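You operate a simulated robot arm through the tools that you are given. There is no shell and no other tool. Be economical: measure what you need, move in short steps, check, and stop when the job is done.

The job below is to be done with a simulated two-armed robot. You get a single attempt, and the scene is never put back.

TASK
On the plywood bench, fold the cloth in half, so that it is half as long.
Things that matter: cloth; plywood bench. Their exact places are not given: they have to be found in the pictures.

Only the result counts: the job must be done as asked and must still hold three seconds after the hand-in. Knocking over, shifting, dropping, spilling or breaking anything else fails it. Flat cloth is picked up by pressing the open fingertips on it (5 to 10 N) and closing them slowly along it; thin cloth reads only 2 to 8 mm in the jaws.

THE ROBOT
Two 7-joint arms with two-finger parallel grippers on one trunk, on a base that drives. Base frame: it is fixed to the floor where the robot stands at the start and does not move with it; the origin is under the middle of the robot, x ahead of it, y to its left, z up. Readings come in mm, degrees, newtons and seconds.
The left shoulder is at the start at [70, 134, 1101], the right one opposite. Places, roughly: plywood bench [500, 600, 800]. Payload 1.57 kg a hand.
The TCP of each hand is the grasp point between the finger pads, 30 mm short of the fingertips. In the tool frame z runs along the fingers and y along their closing line. Largest opening 80 mm; finger width 17, thickness 12; the body of the gripper, 40 by 82 mm, starts 80 mm behind the TCP.
Orientation is that of the tool frame in the base frame, as a unit quaternion [w, x, y, z]. With the fingers straight down and closing along the base's y, the tool's x points along the base's -x, its y along +y and its z along -z.

THE INTERFACE
- The arms move only by the tool apply_moves. It takes "left_series", "right_series" or both (then of equal length, played together; a hand with none holds still); each is a list of rows, each a list of 7 numbers: the closure in counts, from 0 (fully open) to 255 (shut), then the shift along the tool's x, y, z in mm, then the turn, a rotation vector about the tool's x, y, z in degrees. In form: [[gripper, dx, dy, dz, wx, wy, wz], ...]. A call has 1 to 20 rows; each row is the pose to reach, as a shift and turn from the pose commanded when the call began, along the tool's axes at that moment. Each row takes 0.2 s and may step no farther than 50 mm and 8.6 degrees from the row before; otherwise, or with a gripper value out of range, the whole call is refused. Where a pose cannot be reached the arm comes as near as it can. A force on the tool above 40 N (or 10 N above the force at the start of the call, whichever is more), or a blocked arm, ends the call early, and 0.2 s more pass. Each finger travels about 153 mm/s and halts on what it meets, pressing with about 25 N; the grip force reading is that of the motor and also rises with nothing between the fingers. The clock runs only during rows and for 0.2 s after the last one: add rows that repeat a pose to give the fingers time. The reply holds the time, the measured pose of the TCP, the force on the tool along the base axes, the opening and the grip force, in the units named above and with some noise.
- Cameras (640 x 400 px; columns grow to the right, rows downward): "scene" is now at [137.6, -11.5, 1325.9]; the picture's right is [-0.11, -0.99, 0.00], its down [-0.70, 0.08, -0.71] and it looks along [0.71, -0.08, -0.70] (base axes); focal length 292 px, centre (320, 200). "left" rides on the left gripper at [72, 7, -122] in its tool frame; the picture's right is [-0.09, 1.00, 0.00], its down [-0.84, -0.08, -0.54] and it looks along [-0.54, -0.05, 0.84] (tool axes); focal length 238 px, centre (320, 200). "right" rides on the right gripper at [72, -7, -122] in its tool frame; the picture's right is [0.09, 1.00, 0.00], its down [-0.84, 0.08, -0.54] and it looks along [-0.54, 0.05, 0.84] (tool axes); focal length 238 px, centre (320, 200).
- capture(camera): a new picture of that camera. No time passes.
- lift_body(by): slides the trunk up (or, below 0, down) by that many mm; the arms and the scene camera ride with it, the base frame stays. It gives what a move gives, with no picture.
- steer(legs): drives the robot by 1 to 6 legs, each [ahead, left, turn to the left] in mm, mm and degrees, along the robot's own axes; the way and the turn of a leg run together, so that a leg with both is an arc; at most 1500 mm and 180 degrees a leg. The arms and the cameras ride along, it lands a little off, and it stops where it bumps. It gives what a move gives.
- pan_tilt(pan, tilt): turns the head with the scene camera to pan (to the left, within 86 degrees either way) and tilt (down, from -29 to 69), counted from straight ahead of the robot. It gives what a move gives.
- point_at(camera, pixels): for up to 12 pixels [column, row] of the newest picture of that camera ("zoom" is the newest enlarged one), the place [x, y, z] in the base frame of the surface seen there, good to about 2 mm, but the place of the scene camera against the robot may be out by one fixed shift of up to 18 mm in any direction. No time passes.
- inspect(camera, box): a new picture of the part [left, top, right, bottom] of that camera's present view, enlarged. No time passes.
- finish_job(): hands the job in; it is judged then, once.

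Keep the steps short. Do not move on a guess: measure, check each grasp and each placing, and mend mistakes. In all there are 80 turns and 58 pictures (those below and enlarged ones count). Leave the grippers open and the arms clear of the work at the hand-in unless told otherwise, and finish with a single line.

The tools are called as a command line: name --argument value ..., lists and objects as JSON in quotes. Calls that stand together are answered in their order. apply_moves: Moves the arms, as the interface text tells. Its arguments: {"type":"object","properties":{"left_series":{"type":"array"},"right_series":{"type":"array"}},"required":[]} The other tools are called the same way: lift_body (by) slides the trunk up or down; steer (legs) drives the base; pan_tilt (pan, tilt) turns the head that bears the scene camera; capture (camera) takes a picture; point_at (camera, pixels) gives the place of the surface under pixels of a picture; inspect (camera, box) takes an enlarged picture of a part of a camera's view; finish_job () hands the job in.

At the start:

```text
time_s: 0.0
left_eef_pos: [452.6, 185.3, 999.1]
left_tool_rot: [0.0, -0.001, 1.0, 0.0]
left_ft_force: [-0.2, 0.7, -0.6]
left_gripper_width: 80.1
left_grip_force: 0.0
right_eef_pos: [419.6, -213.7, 1017.1]
right_tool_rot: [0.0, 0.0, 1.0, -0.001]
right_ft_force: [-0.5, -0.7, 0.3]
right_gripper_width: 79.9
right_grip_force: 0.0
trunk travel left (down, up): [-675.0, 265.0]
robot x, y, heading: [-1.2, -2.8, -0.1]
head pan, tilt: [-6.1, 44.7]
```

scene: 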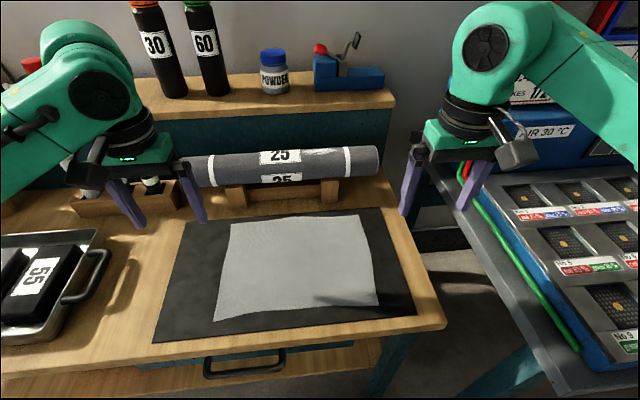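
right: 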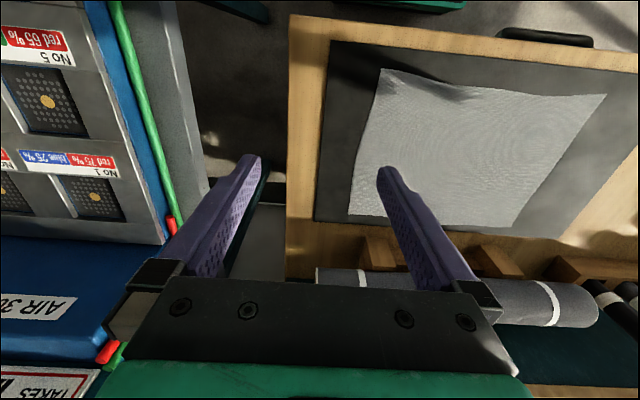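
left: 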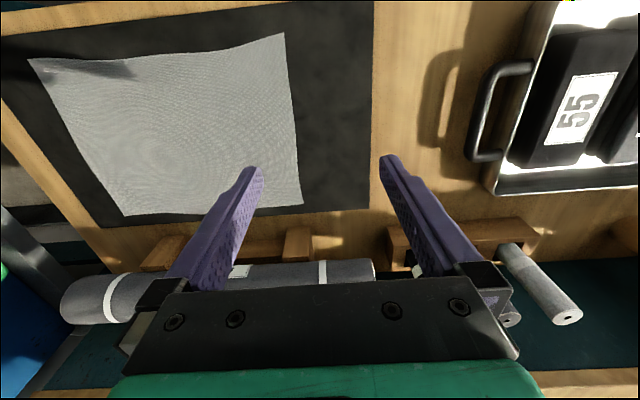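

The cloth lies on a dark mat on the bench in front of me. I'll measure its corners and the mat's in the scene picture.

point_at --camera "scene" --pixels '[[231, 223], [361, 216], [377, 304], [216, 319], [297, 268], [186, 224], [384, 210], [416, 313], [155, 341], [437, 323], [222, 270], [370, 258]]'

inspect --camera "scene" --box '[180, 190, 430, 346]'

point_at --camera "left" --pixels '[[34, 60], [283, 36], [300, 202], [124, 213], [370, 207]]'

point_at --camera "right" --pixels '[[383, 72], [604, 96], [514, 225], [350, 213]]'

```text
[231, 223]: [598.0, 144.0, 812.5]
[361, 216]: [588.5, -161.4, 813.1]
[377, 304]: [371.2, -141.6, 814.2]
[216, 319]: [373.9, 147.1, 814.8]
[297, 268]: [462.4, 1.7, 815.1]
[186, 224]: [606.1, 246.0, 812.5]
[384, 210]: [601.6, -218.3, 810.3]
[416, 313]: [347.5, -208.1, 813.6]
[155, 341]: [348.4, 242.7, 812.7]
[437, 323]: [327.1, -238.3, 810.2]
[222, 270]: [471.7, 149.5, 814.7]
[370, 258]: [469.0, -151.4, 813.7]
```

```text
2.56 times, centred on (305, 268) of scene
```

zoom: 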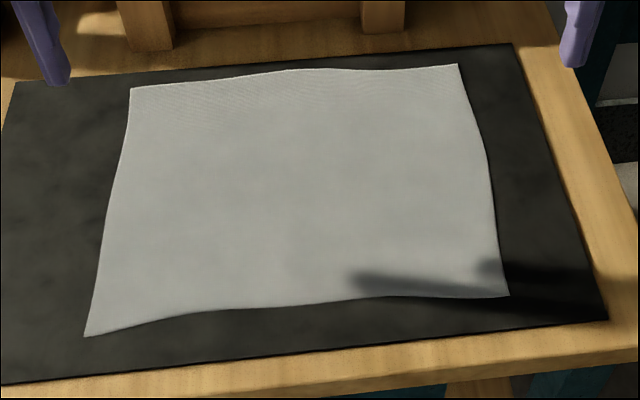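

```text
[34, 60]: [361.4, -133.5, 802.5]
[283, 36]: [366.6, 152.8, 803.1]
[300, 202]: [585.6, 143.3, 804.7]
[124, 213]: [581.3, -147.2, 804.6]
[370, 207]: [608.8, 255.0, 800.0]
```

```text
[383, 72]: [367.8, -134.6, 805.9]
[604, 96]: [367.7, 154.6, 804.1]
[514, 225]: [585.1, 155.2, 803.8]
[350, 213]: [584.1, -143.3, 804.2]
```

The cloth is about 290 mm along y and 218 mm along x, with its top at z ≈ 803. It has to fold about a line along x, bringing one short edge onto the other. Both hands must reach corners in line ahead of me, so I'd like to turn the robot a bit. First I'll look down to check the base has room.

pan_tilt --pan 0 --tilt 69

capture --camera "scene"

point_at --camera "left" --pixels '[[250, 250], [200, 290], [470, 155], [530, 160]]'

```text
time_s: 0.9
left_eef_pos: [452.5, 186.7, 998.5]
left_tool_rot: [0.0, 0.0, 1.0, 0.0]
left_ft_force: [-0.6, -0.6, 0.7]
left_gripper_width: 79.9
left_grip_force: 0.2
right_eef_pos: [418.3, -213.2, 1017.0]
right_tool_rot: [0.0, 0.0, 1.0, 0.0]
right_ft_force: [-0.7, -0.6, 0.3]
right_gripper_width: 80.2
right_grip_force: 0.0
trunk travel left (down, up): [-675.0, 265.0]
robot x, y, heading: [1.2, 1.0, 0.2]
head pan, tilt: [0.0, 68.8]
```

```text
53 pictures are left
```

scene: 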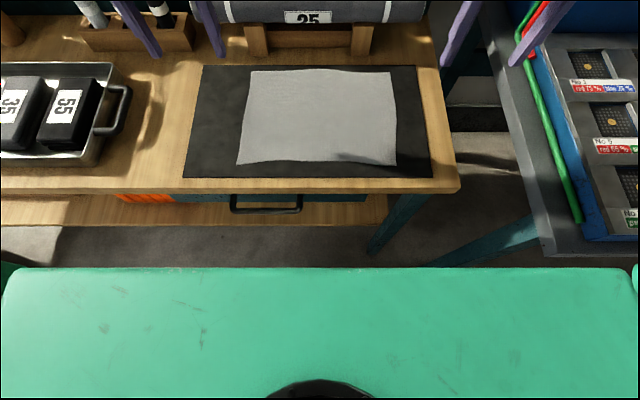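

```text
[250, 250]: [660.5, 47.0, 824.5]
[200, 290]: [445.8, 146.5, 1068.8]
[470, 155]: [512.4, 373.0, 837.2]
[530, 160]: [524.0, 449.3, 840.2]
```

I'll measure the robot's green front edge against the drawer handle and the bench edge.

point_at --camera "scene" --pixels '[[320, 272], [10, 280], [625, 275], [265, 210], [200, 215], [320, 190], [400, 255], [548, 253], [320, 262], [100, 222]]'

```text
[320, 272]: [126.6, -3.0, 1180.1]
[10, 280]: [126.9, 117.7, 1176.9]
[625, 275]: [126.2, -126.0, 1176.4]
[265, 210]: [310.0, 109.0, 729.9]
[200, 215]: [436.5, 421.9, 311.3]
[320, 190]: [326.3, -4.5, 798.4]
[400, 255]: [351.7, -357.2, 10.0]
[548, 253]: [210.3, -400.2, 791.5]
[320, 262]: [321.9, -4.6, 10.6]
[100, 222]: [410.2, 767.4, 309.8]
```

The floor shows free in front of the base. I'll shift 80 mm left and turn 15° left so that the right hand can reach the far corners and the left hand the near ones.

steer --legs '[[0, 80, 0], [0, 0, 15]]'

pan_tilt --pan -20 --tilt 55

capture --camera "scene"

```text
time_s: 2.8
left_eef_pos: [389.9, 376.6, 999.3]
left_tool_rot: [0.0, -0.132, 0.991, 0.0]
left_ft_force: [0.2, 0.2, -0.9]
left_gripper_width: 79.9
left_grip_force: 0.1
right_eef_pos: [460.3, -18.5, 1016.8]
right_tool_rot: [0.0, -0.132, 0.991, 0.0]
right_ft_force: [-0.1, -2.0, -1.1]
right_gripper_width: 80.2
right_grip_force: 0.0
trunk travel left (down, up): [-675.0, 265.0]
robot x, y, heading: [-3.2, 80.1, 15.0]
head pan, tilt: [0.0, 68.8]
```

```text
time_s: 3.6
left_eef_pos: [387.3, 377.0, 998.4]
left_tool_rot: [0.0, -0.132, 0.991, 0.0]
left_ft_force: [-0.1, 0.4, 0.0]
left_gripper_width: 80.1
left_grip_force: 0.0
right_eef_pos: [460.2, -17.7, 1017.3]
right_tool_rot: [0.0, -0.131, 0.991, 0.0]
right_ft_force: [-0.3, 0.3, -0.4]
right_gripper_width: 80.0
right_grip_force: 0.0
trunk travel left (down, up): [-675.0, 265.0]
robot x, y, heading: [-1.8, 78.6, 15.0]
head pan, tilt: [-20.0, 55.0]
```

```text
52 pictures are left
```

scene: 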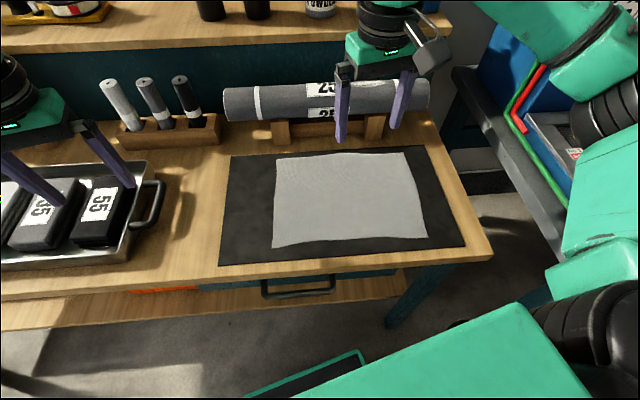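

The base moved freely. First I'll send the right hand above the far-right corner, about (572, -118), turned 15° so the fingers close along base y, staying high.

apply_moves --right_series '[[0, -16, -25, 15, 0, 0, 3], [0, -33, -50, 30, 0, 0, 6], [0, -50, -75, 45, 0, 0, 9], [0, -66, -100, 60, 0, 0, 12], [0, -82, -126, 70, 0, 0, 15], [0, -82, -126, 70, 0, 0, 15]]'

capture --camera "scene"

```text
time_s: 5.0
left_eef_pos: [388.8, 377.0, 999.4]
left_tool_rot: [0.0, -0.132, 0.991, -0.001]
left_ft_force: [-0.3, -0.1, -0.7]
left_gripper_width: 79.9
left_grip_force: 0.1
right_eef_pos: [571.7, -118.9, 946.3]
right_tool_rot: [0.0, 0.0, 1.0, 0.0]
right_ft_force: [0.9, 0.1, -0.4]
right_gripper_width: 80.1
right_grip_force: 0.1
trunk travel left (down, up): [-675.0, 265.0]
robot x, y, heading: [-0.0, 75.6, 15.3]
head pan, tilt: [-20.0, 55.0]
```

```text
51 pictures are left
```

scene: 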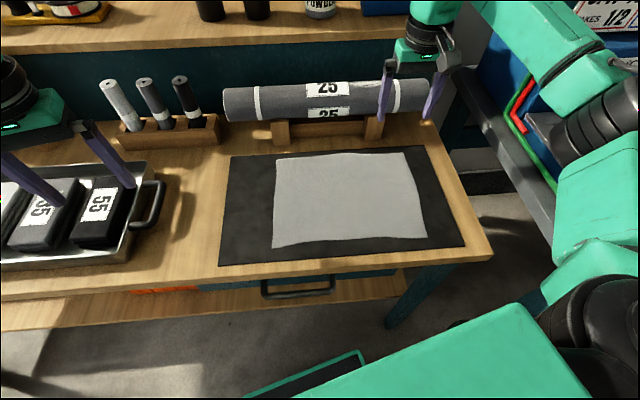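

The right arm's elbow stays well to the right. Now I'll carry the left hand across, high up, to above the near-right corner at about (380, -118).

apply_moves --left_series '[[0, 11.4, -39.7, 0, 0, 0, 1.25], [0, 22.8, -79.3, 0, 0, 0, 2.5], [0, 34.2, -119, 0, 0, 0, 3.75], [0, 45.5, -158.6, 0, 0, 0, 5], [0, 57, -198.3, 0, 0, 0, 6.25], [0, 68.3, -238, 0, 0, 0, 7.5], [0, 79.7, -277.6, 0, 0, 0, 8.75], [0, 91, -317.3, 0, 0, 0, 10], [0, 102.5, -357, 0, 0, 0, 11.25], [0, 113.8, -396.6, 0, 0, 0, 12.5], [0, 125.2, -436.2, 0, 0, 0, 13.75], [0, 136.6, -475.9, 10, 0, 0, 15], [0, 136.6, -475.9, 50, 0, 0, 15], [0, 136.6, -475.9, 50, 0, 0, 15]]'

capture --camera "scene"

capture --camera "left"

capture --camera "right"

```text
time_s: 8.1
left_eef_pos: [385.3, -40.9, 972.1]
left_tool_rot: [0.0, -0.003, 1.0, -0.001]
left_ft_force: [-0.7, -0.5, 0.0]
left_gripper_width: 80.0
left_grip_force: 0.0
left hand out of reach, approached as far as the arm can: row 11, 12, 13, 14
right_eef_pos: [571.6, -117.7, 946.6]
right_tool_rot: [0.0, -0.001, 1.0, 0.0]
right_ft_force: [-0.2, -0.2, -0.1]
right_gripper_width: 80.0
right_grip_force: 0.2
trunk travel left (down, up): [-675.0, 265.0]
robot x, y, heading: [3.6, 77.1, 15.0]
head pan, tilt: [-20.0, 55.0]
```

```text
50 pictures are left
```

scene: 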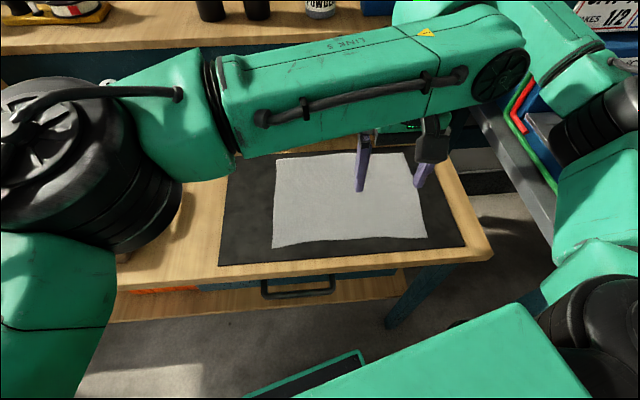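

```text
49 pictures are left
```

left: 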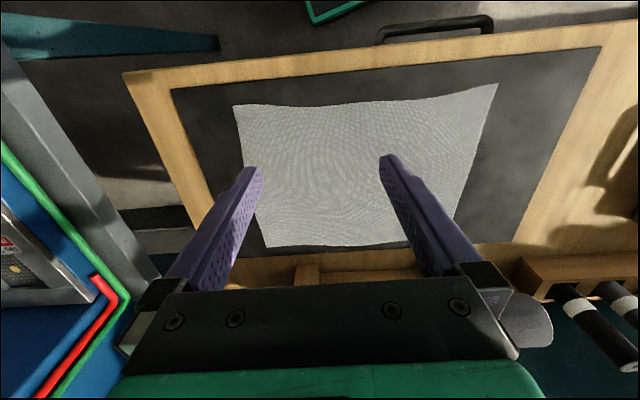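

```text
48 pictures are left
```

right: 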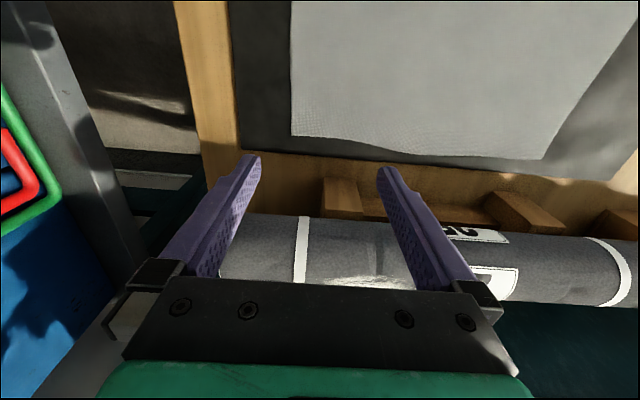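

The left hand cannot cross that far; it stopped at y = -41. I'd turn the robot further so that both hands face the fold line better. I'll measure the base's corner seen at (310, 22) in the left picture and (358, 352) in the scene, to learn its footprint.

point_at --camera "left" --pixels '[[314, 22], [372, 2], [350, 6], [332, 5]]'

point_at --camera "scene" --pixels '[[358, 352], [364, 360], [250, 395], [300, 378], [330, 372]]'

```text
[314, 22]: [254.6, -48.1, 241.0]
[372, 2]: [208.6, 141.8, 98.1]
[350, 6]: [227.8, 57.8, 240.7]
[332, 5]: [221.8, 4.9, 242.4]
```

```text
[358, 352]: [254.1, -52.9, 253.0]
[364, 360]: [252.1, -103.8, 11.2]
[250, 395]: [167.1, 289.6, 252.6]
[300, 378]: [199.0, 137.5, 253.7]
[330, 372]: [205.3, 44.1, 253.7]
```

The base is only about 250 mm high, with its front at about 209 mm, so there is room to turn. The plan is heading -30° at about (50, 150), left hand for the far corner and right hand for the near one, folding the left edge onto the right. First I'll bring both arms back to compact poses.

apply_moves --left_series '[[0, 0, 35, -10, 0, 0, -1.5], [0, 0, 70, -20, 0, 0, -3], [0, 0, 105, -30, 0, 0, -4.5], [0, 0, 140, -40, 0, 0, -6], [0, 0, 175, -50, 0, 0, -7.5], [0, 0, 210, -50, 0, 0, -9], [0, 0, 245, -50, 0, 0, -10.5], [0, 0, 280, -50, 0, 0, -12], [0, 0, 315, -50, 0, 0, -13.5], [0, 0, 350, -50, 0, 0, -15], [0, 0, 385, -50, 0, 0, -15], [0, 0, 400, -50, 0, 0, -15]]' --right_series '[[0, 10, 10, -10, 0, 0, -1.5], [0, 20, 20, -20, 0, 0, -3], [0, 30, 30, -30, 0, 0, -4.5], [0, 40, 40, -40, 0, 0, -6], [0, 50, 50, -50, 0, 0, -7.5], [0, 60, 50, -60, 0, 0, -9], [0, 80, 50, -70, 0, 0, -10.5], [0, 100, 50, -70, 0, 0, -12], [0, 110, 50, -70, 0, 0, -13.5], [0, 112, 50, -70, 0, 0, -15], [0, 112, 50, -70, 0, 0, -15], [0, 112, 50, -70, 0, 0, -15]]'

```text
time_s: 10.7
left_eef_pos: [384.9, 354.5, 1020.5]
left_tool_rot: [0.0, -0.133, 0.991, 0.0]
left_ft_force: [0.1, 0.0, 0.4]
left_gripper_width: 79.9
left_grip_force: 0.0
right_eef_pos: [460.3, -69.0, 1016.6]
right_tool_rot: [0.001, -0.131, 0.991, 0.001]
right_ft_force: [-0.7, 0.1, -0.4]
right_gripper_width: 80.2
right_grip_force: 0.0
trunk travel left (down, up): [-675.0, 265.0]
robot x, y, heading: [-0.6, 79.5, 15.0]
head pan, tilt: [-20.0, 55.0]
```

Both arms are compact and high. Now I'll turn to heading -30° and shift to about (50, 150).

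steer --legs '[[0, 0, -45], [8, 86, 0]]'

pan_tilt --pan 10 --tilt 50

capture --camera "scene"

```text
time_s: 13.8
left_eef_pos: [514.7, 73.9, 1021.9]
left_tool_rot: [0.0, 0.255, 0.967, 0.0]
left_ft_force: [1.0, -0.5, 1.0]
left_gripper_width: 79.9
left_grip_force: 0.1
right_eef_pos: [272.1, -280.6, 1015.2]
right_tool_rot: [0.001, 0.258, 0.966, 0.0]
right_ft_force: [-0.3, 0.0, -0.1]
right_gripper_width: 80.2
right_grip_force: 0.1
trunk travel left (down, up): [-675.0, 265.0]
robot x, y, heading: [50.6, 145.6, -29.9]
head pan, tilt: [-20.0, 55.0]
```

```text
time_s: 14.7
left_eef_pos: [516.4, 73.5, 1020.1]
left_tool_rot: [0.0, 0.256, 0.967, 0.0]
left_ft_force: [0.3, 0.2, 1.2]
left_gripper_width: 79.9
left_grip_force: 0.1
right_eef_pos: [270.8, -279.0, 1016.1]
right_tool_rot: [0.0, 0.257, 0.966, 0.0]
right_ft_force: [-0.2, 0.1, -0.6]
right_gripper_width: 79.8
right_grip_force: 0.0
trunk travel left (down, up): [-675.0, 265.0]
robot x, y, heading: [49.0, 145.8, -29.4]
head pan, tilt: [10.0, 50.0]
```

```text
47 pictures are left
```

scene: 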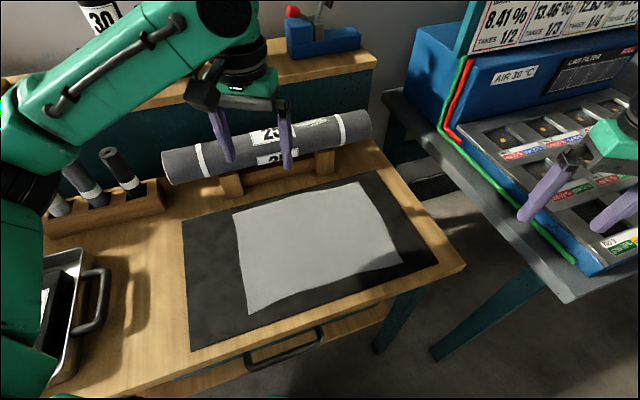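

Clear. Now I'll bring both hands above the left-edge corners: left to about (573, 126), right to about (379, 126), fingers aligned to close along base y, and lowered to z ≈ 960.

apply_moves --left_series '[[0, -2.4, 7.4, 0, 0, 0, -3], [0, -4.7, 14.8, 0, 0, 0, -6], [0, -7, 22, 0, 0, 0, -9], [0, -9.4, 29.5, 0, 0, 0, -12], [0, -11.8, 37, 0, 0, 0, -15], [0, -14, 44.3, 0, 0, 0, -18], [0, -16.5, 51.7, 10, 0, 0, -21], [0, -18.8, 59, 20, 0, 0, -24], [0, -21, 66.4, 30, 0, 0, -27], [0, -23.5, 73.8, 60, 0, 0, -29.6], [0, -23.5, 73.8, 60, 0, 0, -29.6]]' --right_series '[[0, 10.7, 40.5, 0, 0, 0, -3], [0, 21.3, 81, 0, 0, 0, -6], [0, 32, 121.5, 0, 0, 0, -9], [0, 42.7, 162, 0, 0, 0, -12], [0, 53.4, 202.5, 0, 0, 0, -15], [0, 64, 243, 0, 0, 0, -18], [0, 74.7, 283.5, 10, 0, 0, -21], [0, 85.4, 324, 20, 0, 0, -24], [0, 96, 364.5, 30, 0, 0, -27], [0, 106.7, 405, 40, 0, 0, -29.8], [0, 106.7, 405, 56, 0, 0, -29.8]]'

capture --camera "scene"

```text
time_s: 17.1
left_eef_pos: [573.8, 124.2, 960.8]
left_tool_rot: [0.0, 0.001, 1.0, 0.001]
left_ft_force: [0.4, 0.1, 0.0]
left_gripper_width: 80.0
left_grip_force: 0.0
right_eef_pos: [379.6, 125.5, 959.0]
right_tool_rot: [0.0, -0.001, 1.0, 0.0]
right_ft_force: [-1.4, 0.8, 0.3]
right_gripper_width: 80.3
right_grip_force: 0.1
trunk travel left (down, up): [-675.0, 265.0]
robot x, y, heading: [50.2, 153.5, -29.8]
head pan, tilt: [10.0, 50.0]
```

```text
46 pictures are left
```

scene: 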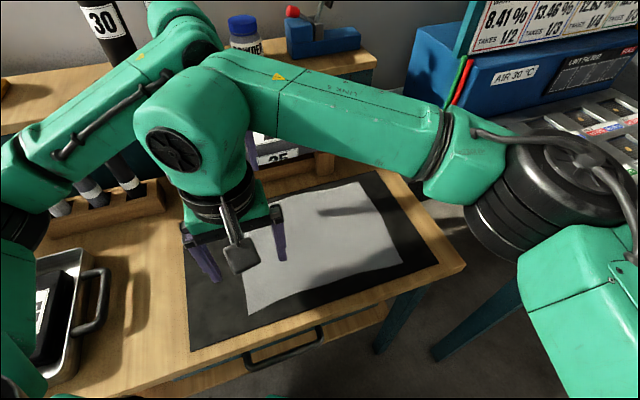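

Both are reached. I'll lower both to z ≈ 860 (tips about 27 mm above the cloth) and partly close to about 36 mm, then check with the wrist cameras.

apply_moves --left_series '[[70, 0, 1, 30, 0, 0, 0], [140, 0, 1, 60, 0, 0, 0], [140, 0, 1, 85, 0, 0, 0], [140, 0, 1, 100, 0, 0, 0], [140, 0, 1, 100, 0, 0, 0]]' --right_series '[[70, 0, 0, 30, 0, 0, 0], [140, 0, 0, 60, 0, 0, 0], [140, 0, 0, 85, 0, 0, 0], [140, 0, 0, 98, 0, 0, 0], [140, 0, 0, 98, 0, 0, 0]]'

capture --camera "left"

capture --camera "right"

```text
time_s: 18.3
left_eef_pos: [573.6, 125.3, 860.3]
left_tool_rot: [0.0, 0.0, 1.0, 0.0]
left_ft_force: [0.6, 0.3, 0.9]
left_gripper_width: 36.1
left_grip_force: 0.0
right_eef_pos: [377.9, 124.6, 861.3]
right_tool_rot: [0.0, 0.0, 1.0, 0.001]
right_ft_force: [-0.6, -0.7, -0.1]
right_gripper_width: 36.4
right_grip_force: 0.0
trunk travel left (down, up): [-675.0, 265.0]
robot x, y, heading: [47.0, 148.5, -29.7]
head pan, tilt: [10.0, 50.0]
```

```text
45 pictures are left
```

left: 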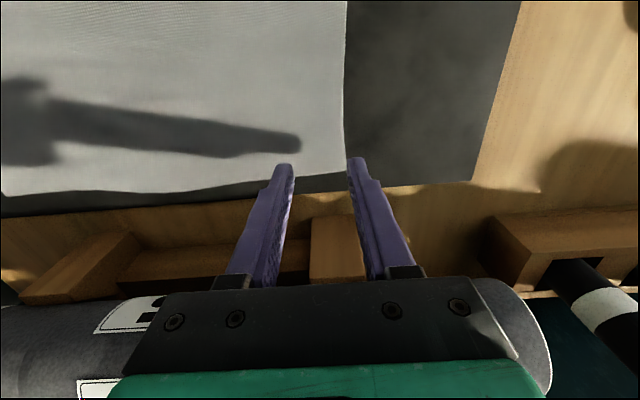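

```text
44 pictures are left
```

right: 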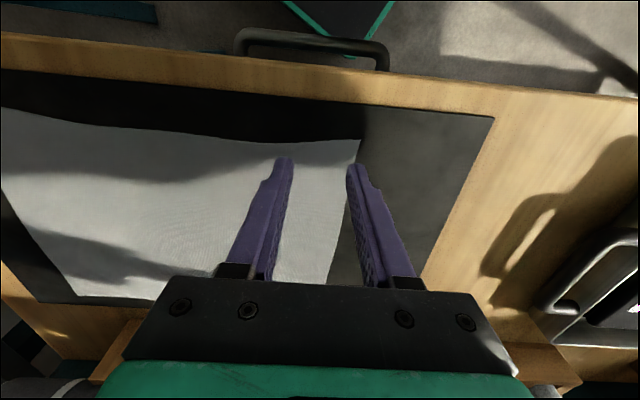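

I'll measure the left edge of the cloth close to each hand.

point_at --camera "left" --pixels '[[345, 100], [343, 140], [344, 165], [330, 172]]'

point_at --camera "right" --pixels '[[355, 145], [341, 200], [328, 275], [300, 142], [420, 150]]'

```text
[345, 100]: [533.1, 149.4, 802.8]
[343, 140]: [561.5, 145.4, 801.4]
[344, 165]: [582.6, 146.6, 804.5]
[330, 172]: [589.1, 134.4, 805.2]
```

```text
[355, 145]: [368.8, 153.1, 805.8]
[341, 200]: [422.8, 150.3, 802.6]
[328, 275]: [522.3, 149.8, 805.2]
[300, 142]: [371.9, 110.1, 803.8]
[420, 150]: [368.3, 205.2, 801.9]
```

The far edge is at y ≈ 146 and the near edge at y ≈ 152. I'll shift the hands slightly (left -5 in y, right +8 in x) and lower them to just above contact.

apply_moves --left_series '[[140, 0, -5, 8, 0, 0, 0], [140, 0, -5, 16, 0, 0, 0], [140, 0, -5, 24, 0, 0, 0], [140, 0, -5, 26, 0, 0, 0], [140, 0, -5, 26, 0, 0, 0]]' --right_series '[[140, -8, 0, 8, 0, 0, 0], [140, -8, 0, 16, 0, 0, 0], [140, -8, 0, 24, 0, 0, 0], [140, -8, 0, 27, 0, 0, 0], [140, -8, 0, 27, 0, 0, 0]]'

```text
time_s: 19.5
left_eef_pos: [573.3, 121.8, 833.3]
left_tool_rot: [0.001, 0.001, 1.0, 0.0]
left_ft_force: [1.2, 0.2, 2.1]
left_gripper_width: 36.2
left_grip_force: 0.1
right_eef_pos: [388.7, 126.0, 835.5]
right_tool_rot: [0.0, 0.0, 1.0, 0.0]
right_ft_force: [0.8, 1.2, -0.5]
right_gripper_width: 36.0
right_grip_force: 0.1
trunk travel left (down, up): [-675.0, 265.0]
robot x, y, heading: [48.8, 151.8, -29.5]
head pan, tilt: [10.0, 50.0]
```

The left hand is just touching at about 2 N. I'll go on down in small steps: left 1.5 mm, right 3 mm.

apply_moves --left_series '[[140, 0, 0, 0.7, 0, 0, 0], [140, 0, 0, 1.5, 0, 0, 0], [140, 0, 0, 1.5, 0, 0, 0]]' --right_series '[[140, 0, 0, 1.5, 0, 0, 0], [140, 0, 0, 2.5, 0, 0, 0], [140, 0, 0, 2.5, 0, 0, 0]]'

```text
time_s: 20.3
left_eef_pos: [571.9, 121.8, 834.1]
left_tool_rot: [0.0, 0.0, 1.0, 0.0]
left_ft_force: [3.4, -0.8, 6.1]
left_gripper_width: 35.7
left_grip_force: 0.1
right_eef_pos: [387.0, 126.6, 834.1]
right_tool_rot: [0.001, 0.0, 1.0, 0.0]
right_ft_force: [3.8, 0.0, 22.4]
right_gripper_width: 36.5
right_grip_force: 0.2
trunk travel left (down, up): [-675.0, 265.0]
robot x, y, heading: [51.7, 149.8, -29.7]
head pan, tilt: [10.0, 50.0]
```

The right hand presses with 22 N, which is too much, so I'll ease it up 1.2 mm. The left reads 6 N, which is good.

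apply_moves --left_series '[[140, 0, 0, 0.2, 0, 0, 0], [140, 0, 0, 0.2, 0, 0, 0]]' --right_series '[[140, 0, 0, -1.2, 0, 0, 0], [140, 0, 0, -1.2, 0, 0, 0]]'

```text
time_s: 20.9
left_eef_pos: [571.8, 120.8, 833.8]
left_tool_rot: [0.001, 0.001, 1.0, -0.001]
left_ft_force: [3.3, -3.5, 15.4]
left_gripper_width: 35.9
left_grip_force: 0.1
right_eef_pos: [388.0, 124.2, 835.0]
right_tool_rot: [0.001, 0.0, 1.0, -0.001]
right_ft_force: [7.2, 3.0, 10.7]
right_gripper_width: 36.2
right_grip_force: 0.0
trunk travel left (down, up): [-675.0, 265.0]
robot x, y, heading: [49.9, 148.8, -29.6]
head pan, tilt: [10.0, 50.0]
```

The force is about right, with the left a bit high. I'll ease up slightly and close both slowly.

apply_moves --left_series '[[140, 0, 0, -0.6, 0, 0, 0], [146, 0, 0, -0.6, 0, 0, 0], [153, 0, 0, -0.6, 0, 0, 0], [160, 0, 0, -0.6, 0, 0, 0], [167, 0, 0, -0.6, 0, 0, 0], [174, 0, 0, -0.6, 0, 0, 0], [181, 0, 0, -0.6, 0, 0, 0], [188, 0, 0, -0.6, 0, 0, 0], [195, 0, 0, -0.6, 0, 0, 0], [202, 0, 0, -0.6, 0, 0, 0], [209, 0, 0, -0.6, 0, 0, 0], [216, 0, 0, -0.6, 0, 0, 0], [223, 0, 0, -0.6, 0, 0, 0], [230, 0, 0, -0.6, 0, 0, 0], [237, 0, 0, -0.6, 0, 0, 0], [244, 0, 0, -0.6, 0, 0, 0], [255, 0, 0, -0.6, 0, 0, 0], [255, 0, 0, -0.6, 0, 0, 0]]' --right_series '[[140, 0, 0, -0.2, 0, 0, 0], [146, 0, 0, -0.2, 0, 0, 0], [153, 0, 0, -0.2, 0, 0, 0], [160, 0, 0, -0.2, 0, 0, 0], [167, 0, 0, -0.2, 0, 0, 0], [174, 0, 0, -0.2, 0, 0, 0], [181, 0, 0, -0.2, 0, 0, 0], [188, 0, 0, -0.2, 0, 0, 0], [195, 0, 0, -0.2, 0, 0, 0], [202, 0, 0, -0.2, 0, 0, 0], [209, 0, 0, -0.2, 0, 0, 0], [216, 0, 0, -0.2, 0, 0, 0], [223, 0, 0, -0.2, 0, 0, 0], [230, 0, 0, -0.2, 0, 0, 0], [237, 0, 0, -0.2, 0, 0, 0], [244, 0, 0, -0.2, 0, 0, 0], [255, 0, 0, -0.2, 0, 0, 0], [255, 0, 0, -0.2, 0, 0, 0]]'

capture --camera "left"

capture --camera "right"

```text
time_s: 24.7
left_eef_pos: [572.7, 120.0, 835.8]
left_tool_rot: [0.0, 0.001, 1.0, 0.0]
left_ft_force: [-0.6, -1.3, 6.4]
left_gripper_width: 2.3
left_grip_force: 23.0
right_eef_pos: [386.9, 125.8, 833.8]
right_tool_rot: [0.0, 0.0, 1.0, -0.001]
right_ft_force: [1.0, 0.8, 1.3]
right_gripper_width: 1.6
right_grip_force: 23.3
trunk travel left (down, up): [-675.0, 265.0]
robot x, y, heading: [51.1, 148.7, -29.9]
head pan, tilt: [10.0, 50.0]
```

```text
43 pictures are left
```

left: 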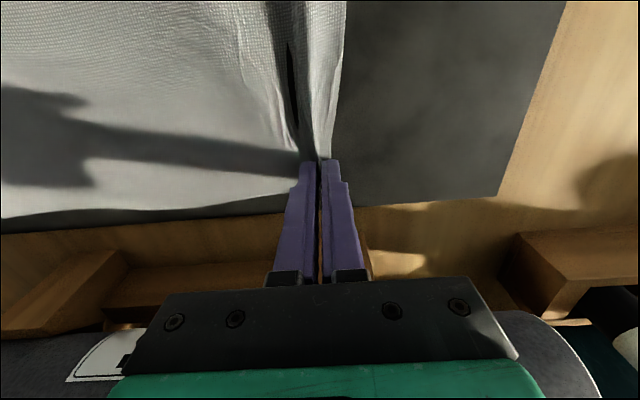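

```text
42 pictures are left
```

right: 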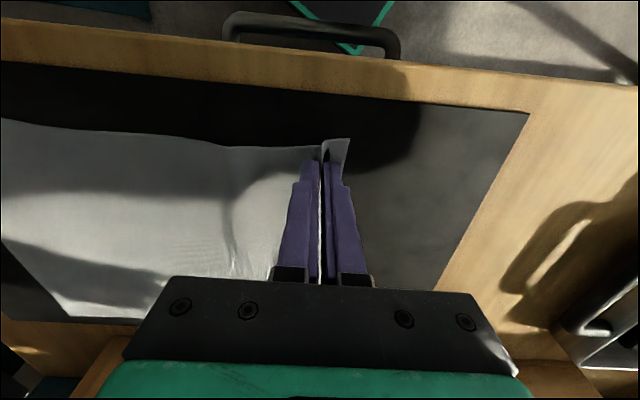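

Both show a ridge of cloth. I'll lift both by 35 mm and check that it is held.

apply_moves --left_series '[[255, 0, 0, -7, 0, 0, 0], [255, 0, 0, -14, 0, 0, 0], [255, 0, 0, -21, 0, 0, 0], [255, 0, 0, -28, 0, 0, 0], [255, 0, 0, -35, 0, 0, 0], [255, 0, 0, -35, 0, 0, 0]]' --right_series '[[255, 0, 0, -7, 0, 0, 0], [255, 0, 0, -14, 0, 0, 0], [255, 0, 0, -21, 0, 0, 0], [255, 0, 0, -28, 0, 0, 0], [255, 0, 0, -35, 0, 0, 0], [255, 0, 0, -35, 0, 0, 0]]'

capture --camera "left"

capture --camera "right"

```text
time_s: 26.1
left_eef_pos: [573.6, 123.5, 869.0]
left_tool_rot: [0.0, 0.001, 1.0, 0.0]
left_ft_force: [-0.2, 0.6, 0.3]
left_gripper_width: 2.1
left_grip_force: 24.0
right_eef_pos: [389.0, 125.6, 869.0]
right_tool_rot: [0.0, 0.0, 1.0, 0.0]
right_ft_force: [0.1, 0.0, 0.4]
right_gripper_width: 1.9
right_grip_force: 23.5
trunk travel left (down, up): [-675.0, 265.0]
robot x, y, heading: [49.3, 150.4, -29.7]
head pan, tilt: [10.0, 50.0]
```

```text
41 pictures are left
```

left: 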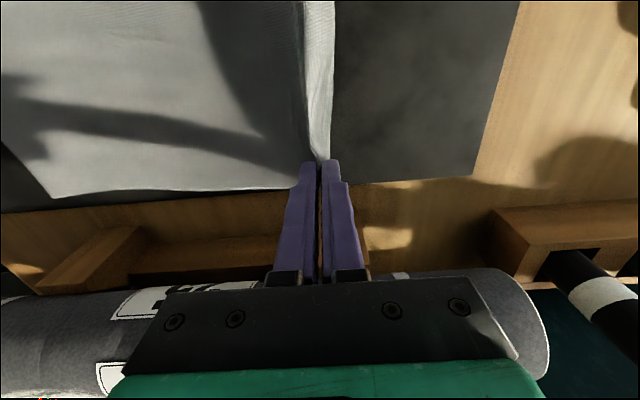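

```text
40 pictures are left
```

right: 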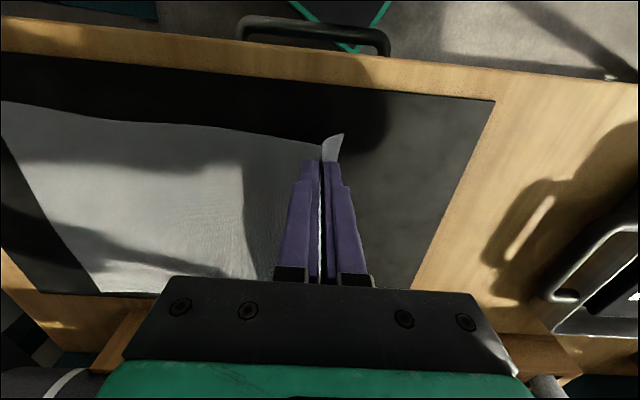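

The cloth is held by both hands, but the bunch is large: 36 mm drawn up would leave a thick rolled hem. I'll set it down, open slightly, see how it relaxes, and re-grip with a smaller opening closer to the edge.

apply_moves --left_series '[[255, 0, 0, 8, 0, 0, 0], [255, 0, 0, 16, 0, 0, 0], [255, 0, 0, 24, 0, 0, 0], [255, 0, 0, 31, 0, 0, 0], [240, 0, 0, 31, 0, 0, 0], [220, 0, 0, 31, 0, 0, 0], [200, 0, 0, 31, 0, 0, 0], [180, 0, 0, 31, 0, 0, 0], [160, 0, 0, 31, 0, 0, 0], [140, 0, 0, 25, 0, 0, 0], [120, 0, 0, 15, 0, 0, 0], [120, 0, 0, -10, 0, 0, 0]]' --right_series '[[255, 0, 0, 8, 0, 0, 0], [255, 0, 0, 16, 0, 0, 0], [255, 0, 0, 24, 0, 0, 0], [255, 0, 0, 31, 0, 0, 0], [240, 0, 0, 31, 0, 0, 0], [220, 0, 0, 31, 0, 0, 0], [200, 0, 0, 31, 0, 0, 0], [180, 0, 0, 31, 0, 0, 0], [160, 0, 0, 31, 0, 0, 0], [140, 0, 0, 25, 0, 0, 0], [120, 0, 0, 15, 0, 0, 0], [120, 0, 0, -10, 0, 0, 0]]'

capture --camera "left"

capture --camera "right"

```text
time_s: 28.7
left_eef_pos: [572.0, 122.2, 880.2]
left_tool_rot: [0.0, 0.001, 1.0, 0.0]
left_ft_force: [-0.6, -0.1, 0.1]
left_gripper_width: 42.2
left_grip_force: 0.1
right_eef_pos: [388.2, 125.5, 878.7]
right_tool_rot: [0.0, -0.001, 1.0, 0.0]
right_ft_force: [-0.3, 0.1, -0.6]
right_gripper_width: 42.3
right_grip_force: 0.0
trunk travel left (down, up): [-675.0, 265.0]
robot x, y, heading: [49.7, 151.8, -29.7]
head pan, tilt: [10.0, 50.0]
```

```text
39 pictures are left
```

left: 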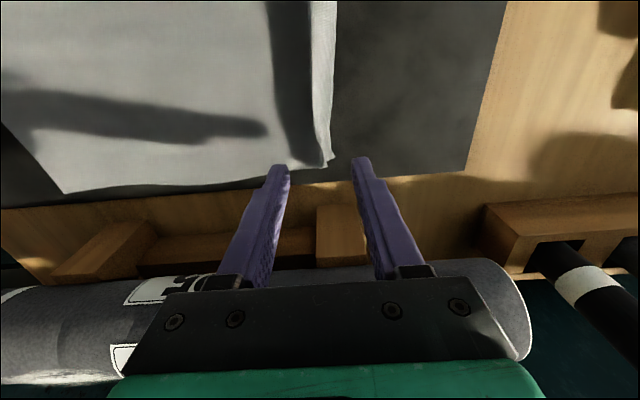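

```text
38 pictures are left
```

right: 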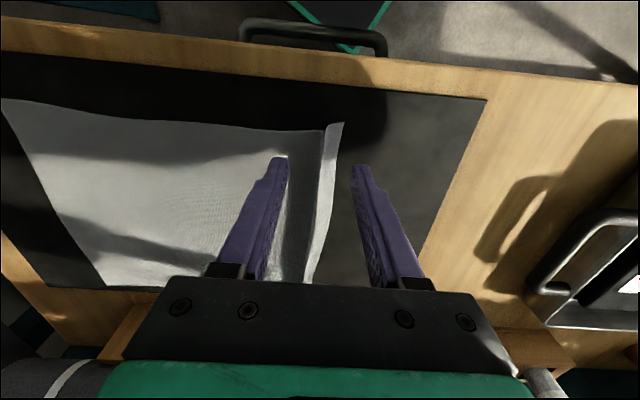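

The ridge stays standing after release. I'll measure where the edge and ridge are now.

point_at --camera "left" --pixels '[[330, 160], [320, 162], [336, 30], [312, 50], [296, 100], [275, 100], [290, 160]]'

point_at --camera "right" --pixels '[[342, 125], [327, 127], [320, 132], [330, 180], [322, 180], [307, 160], [314, 265], [305, 135]]'

inspect --camera "right" --box '[240, 100, 400, 200]'

```text
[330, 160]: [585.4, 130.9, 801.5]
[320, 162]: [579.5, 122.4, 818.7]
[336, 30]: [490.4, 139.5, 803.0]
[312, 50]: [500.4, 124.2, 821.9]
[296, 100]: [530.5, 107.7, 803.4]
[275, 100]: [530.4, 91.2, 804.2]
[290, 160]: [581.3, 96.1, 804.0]
```

```text
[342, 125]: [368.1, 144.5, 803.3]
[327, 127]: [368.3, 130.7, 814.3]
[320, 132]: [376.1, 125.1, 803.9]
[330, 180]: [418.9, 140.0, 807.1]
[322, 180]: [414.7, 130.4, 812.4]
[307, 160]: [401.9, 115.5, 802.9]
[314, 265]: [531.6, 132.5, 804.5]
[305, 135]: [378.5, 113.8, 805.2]
```

```text
4.00 times, centred on (320, 150) of right
```

zoom: 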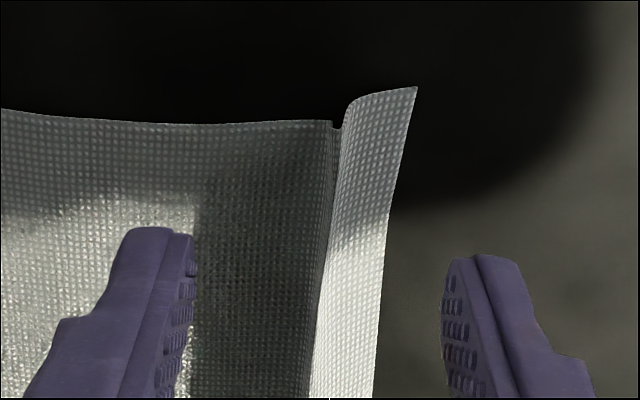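

The ridge is plastic: peak z ≈ 815–820, with the edge now at y ≈ 131–144. A better grip closes along x, right at the edge, so that only a few mm of the edge are pinched and no hem forms across the fold. I'll turn both hands 90° for that. The same posture, closed, lets me smooth the ridge outward first.

apply_moves --left_series '[[120, 0, 0, -10, 0, 0, 8], [120, 0, 0, -20, 0, 0, 16], [120, 0, 0, -20, 0, 0, 24], [120, 0, 0, -20, 0, 0, 32], [120, 0, 0, -20, 0, 0, 40], [120, 0, 0, -20, 0, 0, 48], [120, 0, 0, -20, 0, 0, 56], [120, 0, 0, -20, 0, 0, 64], [120, 0, 0, -20, 0, 0, 72], [120, 0, 0, -20, 0, 0, 80], [120, 0, 0, -20, 0, 0, 88], [120, 0, 0, -20, 0, 0, 90], [120, 0, 0, -20, 0, 0, 90]]' --right_series '[[120, 0, 0, -10, 0, 0, 8], [120, 0, 0, -20, 0, 0, 16], [120, 0, 0, -20, 0, 0, 24], [120, 0, 0, -20, 0, 0, 32], [120, 0, 0, -20, 0, 0, 40], [120, 0, 0, -20, 0, 0, 48], [120, 0, 0, -20, 0, 0, 56], [120, 0, 0, -20, 0, 0, 64], [120, 0, 0, -20, 0, 0, 72], [120, 0, 0, -20, 0, 0, 80], [120, 0, 0, -20, 0, 0, 88], [120, 0, 0, -20, 0, 0, 90], [120, 0, 0, -20, 0, 0, 90]]'

capture --camera "left"

capture --camera "right"

```text
time_s: 31.5
left_eef_pos: [572.0, 121.1, 900.1]
left_tool_rot: [0.0, 0.708, 0.706, 0.0]
left_ft_force: [0.8, 0.4, 0.3]
left_gripper_width: 42.4
left_grip_force: 0.1
right_eef_pos: [388.5, 124.5, 899.2]
right_tool_rot: [0.0, 0.709, 0.706, 0.0]
right_ft_force: [-0.1, -0.4, -0.7]
right_gripper_width: 42.1
right_grip_force: 0.1
trunk travel left (down, up): [-675.0, 265.0]
robot x, y, heading: [51.1, 149.1, -29.8]
head pan, tilt: [10.0, 50.0]
```

```text
36 pictures are left
```

left: 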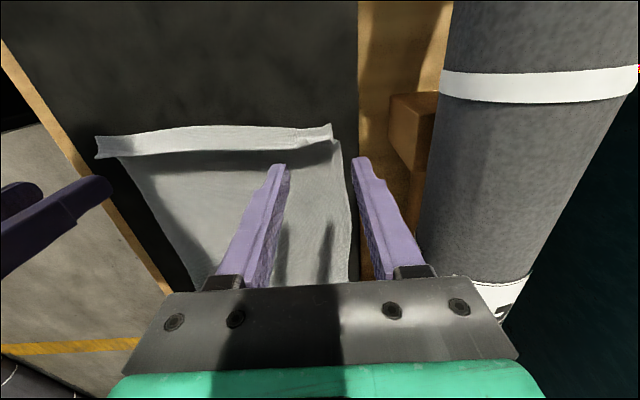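

```text
35 pictures are left
```

right: 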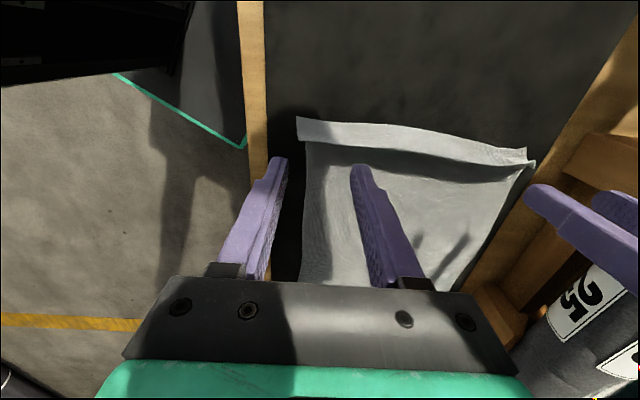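

Both wrists reached the new posture, with a good view. I'll measure the strip's outer edge and the ridge from the right camera.

point_at --camera "right" --pixels '[[300, 119], [350, 122], [400, 127], [470, 141], [526, 150], [301, 138], [350, 145], [400, 152], [470, 160], [526, 163]]'

point_at --camera "left" --pixels '[[328, 126], [300, 127], [200, 128], [110, 138], [325, 140], [300, 142], [430, 150]]'

```text
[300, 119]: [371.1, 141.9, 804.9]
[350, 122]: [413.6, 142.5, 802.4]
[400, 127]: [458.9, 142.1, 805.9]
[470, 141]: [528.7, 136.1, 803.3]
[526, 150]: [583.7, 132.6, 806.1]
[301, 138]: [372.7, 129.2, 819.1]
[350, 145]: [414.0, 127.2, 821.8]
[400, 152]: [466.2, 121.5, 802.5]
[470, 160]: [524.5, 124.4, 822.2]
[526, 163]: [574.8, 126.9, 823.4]
```

```text
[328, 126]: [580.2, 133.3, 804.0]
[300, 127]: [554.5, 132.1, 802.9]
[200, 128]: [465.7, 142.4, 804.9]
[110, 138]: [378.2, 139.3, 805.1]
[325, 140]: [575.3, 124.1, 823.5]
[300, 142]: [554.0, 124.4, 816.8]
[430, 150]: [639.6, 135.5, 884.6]
```

I'll close the fingers, then push the ridge down and outward (+y) with both hands.

apply_moves --left_series '[[190, 5, 0, 15, 0, 0, 0], [255, 5, 0, 30, 0, 0, 0], [255, 5, 0, 46, 0, 0, 0], [255, 8, 0, 52, 0, 0, 0], [255, 12, 0, 57, 0, 0, 0], [255, 16, 0, 62, 0, 0, 0], [255, 20, 0, 65, 0, 0, 0], [255, 24, 0, 65.6, 0, 0, 0], [255, 28, 0, 65.6, 0, 0, 0], [255, 30, 0, 65.6, 0, 0, 0], [255, 30, 0, 65.6, 0, 0, 0]]' --right_series '[[190, 6, 0, 15, 0, 0, 0], [255, 6, 0, 30, 0, 0, 0], [255, 6, 0, 45, 0, 0, 0], [255, 9, 0, 51, 0, 0, 0], [255, 13, 0, 56, 0, 0, 0], [255, 17, 0, 61, 0, 0, 0], [255, 21, 0, 63.5, 0, 0, 0], [255, 25, 0, 64.5, 0, 0, 0], [255, 29, 0, 64.5, 0, 0, 0], [255, 33, 0, 64.5, 0, 0, 0], [255, 33, 0, 64.5, 0, 0, 0]]'

capture --camera "right"

capture --camera "left"

```text
time_s: 33.9
left_eef_pos: [572.6, 150.0, 835.1]
left_tool_rot: [0.0, 0.708, 0.707, 0.0]
left_ft_force: [1.5, -3.1, 7.8]
left_gripper_width: 0.2
left_grip_force: 21.8
right_eef_pos: [386.5, 159.3, 834.6]
right_tool_rot: [0.0, 0.708, 0.707, 0.001]
right_ft_force: [0.1, -0.3, 0.0]
right_gripper_width: 0.1
right_grip_force: 21.1
trunk travel left (down, up): [-675.0, 265.0]
robot x, y, heading: [50.7, 148.3, -29.8]
head pan, tilt: [10.0, 50.0]
```

```text
34 pictures are left
```

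right: 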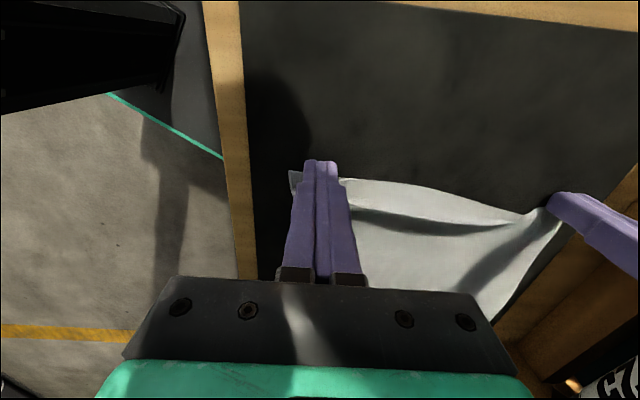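

```text
33 pictures are left
```

left: 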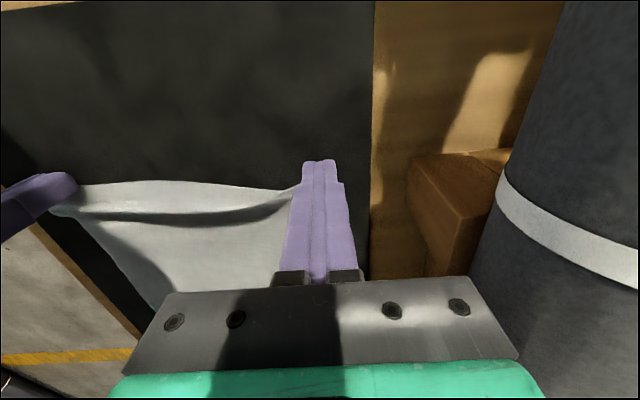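

The corners look pressed flat. I'll lift both and look.

apply_moves --left_series '[[255, 0, 0, -15, 0, 0, 0], [255, -10, 0, -45, 0, 0, 0], [180, -20, 0, -65, 0, 0, 0], [180, -20, 0, -65, 0, 0, 0]]' --right_series '[[255, 0, 0, -15, 0, 0, 0], [255, -10, 0, -45, 0, 0, 0], [180, -20, 0, -65, 0, 0, 0], [180, -20, 0, -65, 0, 0, 0]]'

capture --camera "right"

capture --camera "left"

```text
time_s: 34.9
left_eef_pos: [575.9, 131.4, 898.6]
left_tool_rot: [0.0, 0.708, 0.706, -0.002]
left_ft_force: [0.6, 0.2, 0.1]
left_gripper_width: 23.3
left_grip_force: 0.1
right_eef_pos: [389.8, 139.0, 901.5]
right_tool_rot: [0.0, 0.707, 0.707, -0.001]
right_ft_force: [-0.2, 0.0, -0.4]
right_gripper_width: 23.4
right_grip_force: 0.1
trunk travel left (down, up): [-675.0, 265.0]
robot x, y, heading: [49.2, 148.7, -29.6]
head pan, tilt: [10.0, 50.0]
```

```text
32 pictures are left
```

right: 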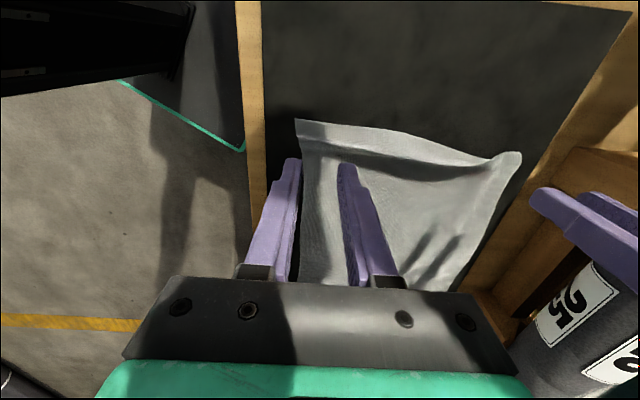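

```text
31 pictures are left
```

left: 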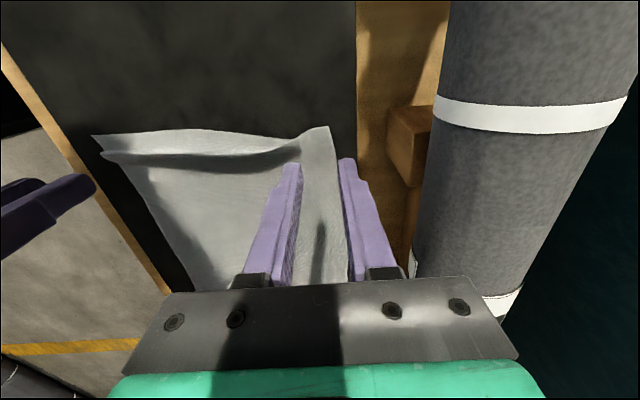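

The far corner is flat; the near and middle parts still have some ridge. I'll smooth again with the right hand at x ≈ 405 and then 450, pressing a bit more.

apply_moves --right_series '[[255, -8, 15, 20, 0, 0, 0], [255, -8, 15, 45, 0, 0, 0], [255, -6, 15, 60, 0, 0, 0], [255, 0, 15, 66, 0, 0, 0], [255, 5, 15, 67.5, 0, 0, 0], [255, 10, 15, 67.5, 0, 0, 0], [255, 15, 15, 67.5, 0, 0, 0], [255, 15, 15, 50, 0, 0, 0], [255, 0, 40, 40, 0, 0, 0], [255, -10, 60, 42, 0, 0, 0], [255, -8, 60, 58, 0, 0, 0], [255, -2, 60, 66, 0, 0, 0], [255, 3, 60, 67.5, 0, 0, 0], [255, 8, 60, 67.5, 0, 0, 0], [255, 13, 60, 67.5, 0, 0, 0], [255, 13, 60, 45, 0, 0, 0], [180, 0, 30, 20, 0, 0, 0], [180, 0, 0, 0, 0, 0, 0]]'

capture --camera "right"

```text
time_s: 36.4
left_eef_pos: [573.2, 130.6, 898.9]
left_tool_rot: [0.0, 0.707, 0.707, 0.001]
left_ft_force: [-0.1, -1.1, 0.0]
left_gripper_width: 23.7
left_grip_force: 0.0
right_eef_pos: [404.4, 143.4, 835.2]
right_tool_rot: [0.004, 0.71, 0.705, 0.0]
right_ft_force: [-4.9, -11.9, 20.1]
right_gripper_width: 0.0
right_grip_force: 21.2
trunk travel left (down, up): [-675.0, 265.0]
robot x, y, heading: [52.6, 147.7, -29.9]
head pan, tilt: [10.0, 50.0]
stopped in row 7 (right hand): the force on the tool passed its limit (the readings are from after the stop); the commanded pose is now the measured one
```

```text
30 pictures are left
```

right: 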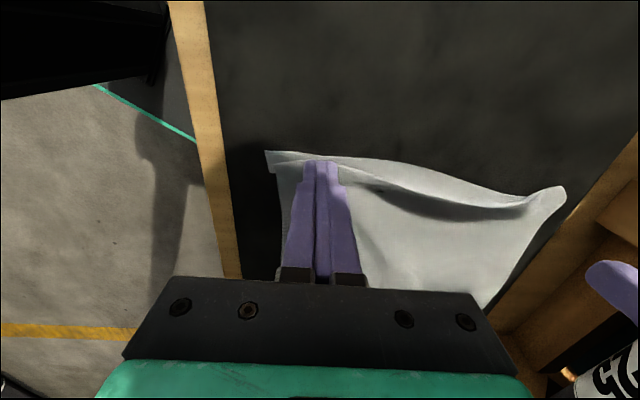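

The force limit stopped it. I'll ease up 0.8 mm, drag out 14 mm more, then lift and back off.

apply_moves --right_series '[[255, 0, 0, -0.5, 0, 0, 0], [255, 4, 0, -0.5, 0, 0, 0], [255, 8, 0, -0.5, 0, 0, 0], [255, 12, 0, -0.5, 0, 0, 0], [255, 14, 0, -0.5, 0, 0, 0], [255, 14, 0, -20, 0, 0, 0], [255, -4, 20, -25, 0, 0, 0], [255, -10, 45, -25, 0, 0, 0], [255, -8, 45, -12, 0, 0, 0], [255, -2, 45, -3, 0, 0, 0], [255, 3, 45, -0.5, 0, 0, 0], [255, 8, 45, -0.5, 0, 0, 0], [255, 12, 45, -0.5, 0, 0, 0], [255, 12, 45, -20, 0, 0, 0], [180, 0, 10, -45, 0, 0, 0], [180, 0, -15, -66, 0, 0, 0], [180, 0, -15, -66, 0, 0, 0]]'

capture --camera "right"

```text
time_s: 40.0
left_eef_pos: [574.8, 130.2, 896.2]
left_tool_rot: [-0.001, 0.708, 0.706, -0.001]
left_ft_force: [0.3, 0.2, -0.1]
left_gripper_width: 23.5
left_grip_force: 0.0
right_eef_pos: [388.8, 145.4, 898.3]
right_tool_rot: [0.002, 0.708, 0.706, 0.0]
right_ft_force: [0.2, 0.1, -0.3]
right_gripper_width: 23.5
right_grip_force: 0.1
trunk travel left (down, up): [-675.0, 265.0]
robot x, y, heading: [47.2, 148.7, -29.9]
head pan, tilt: [10.0, 50.0]
```

```text
29 pictures are left
```

right: 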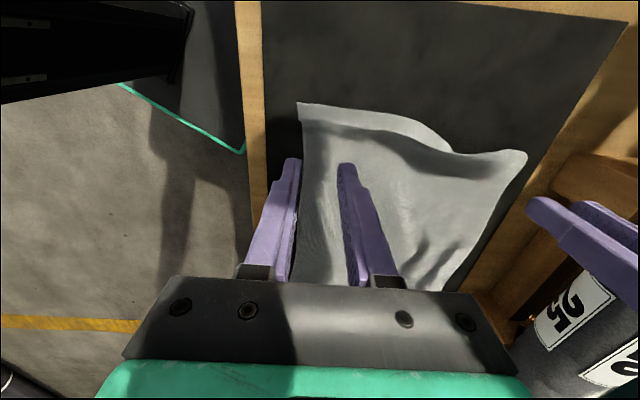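

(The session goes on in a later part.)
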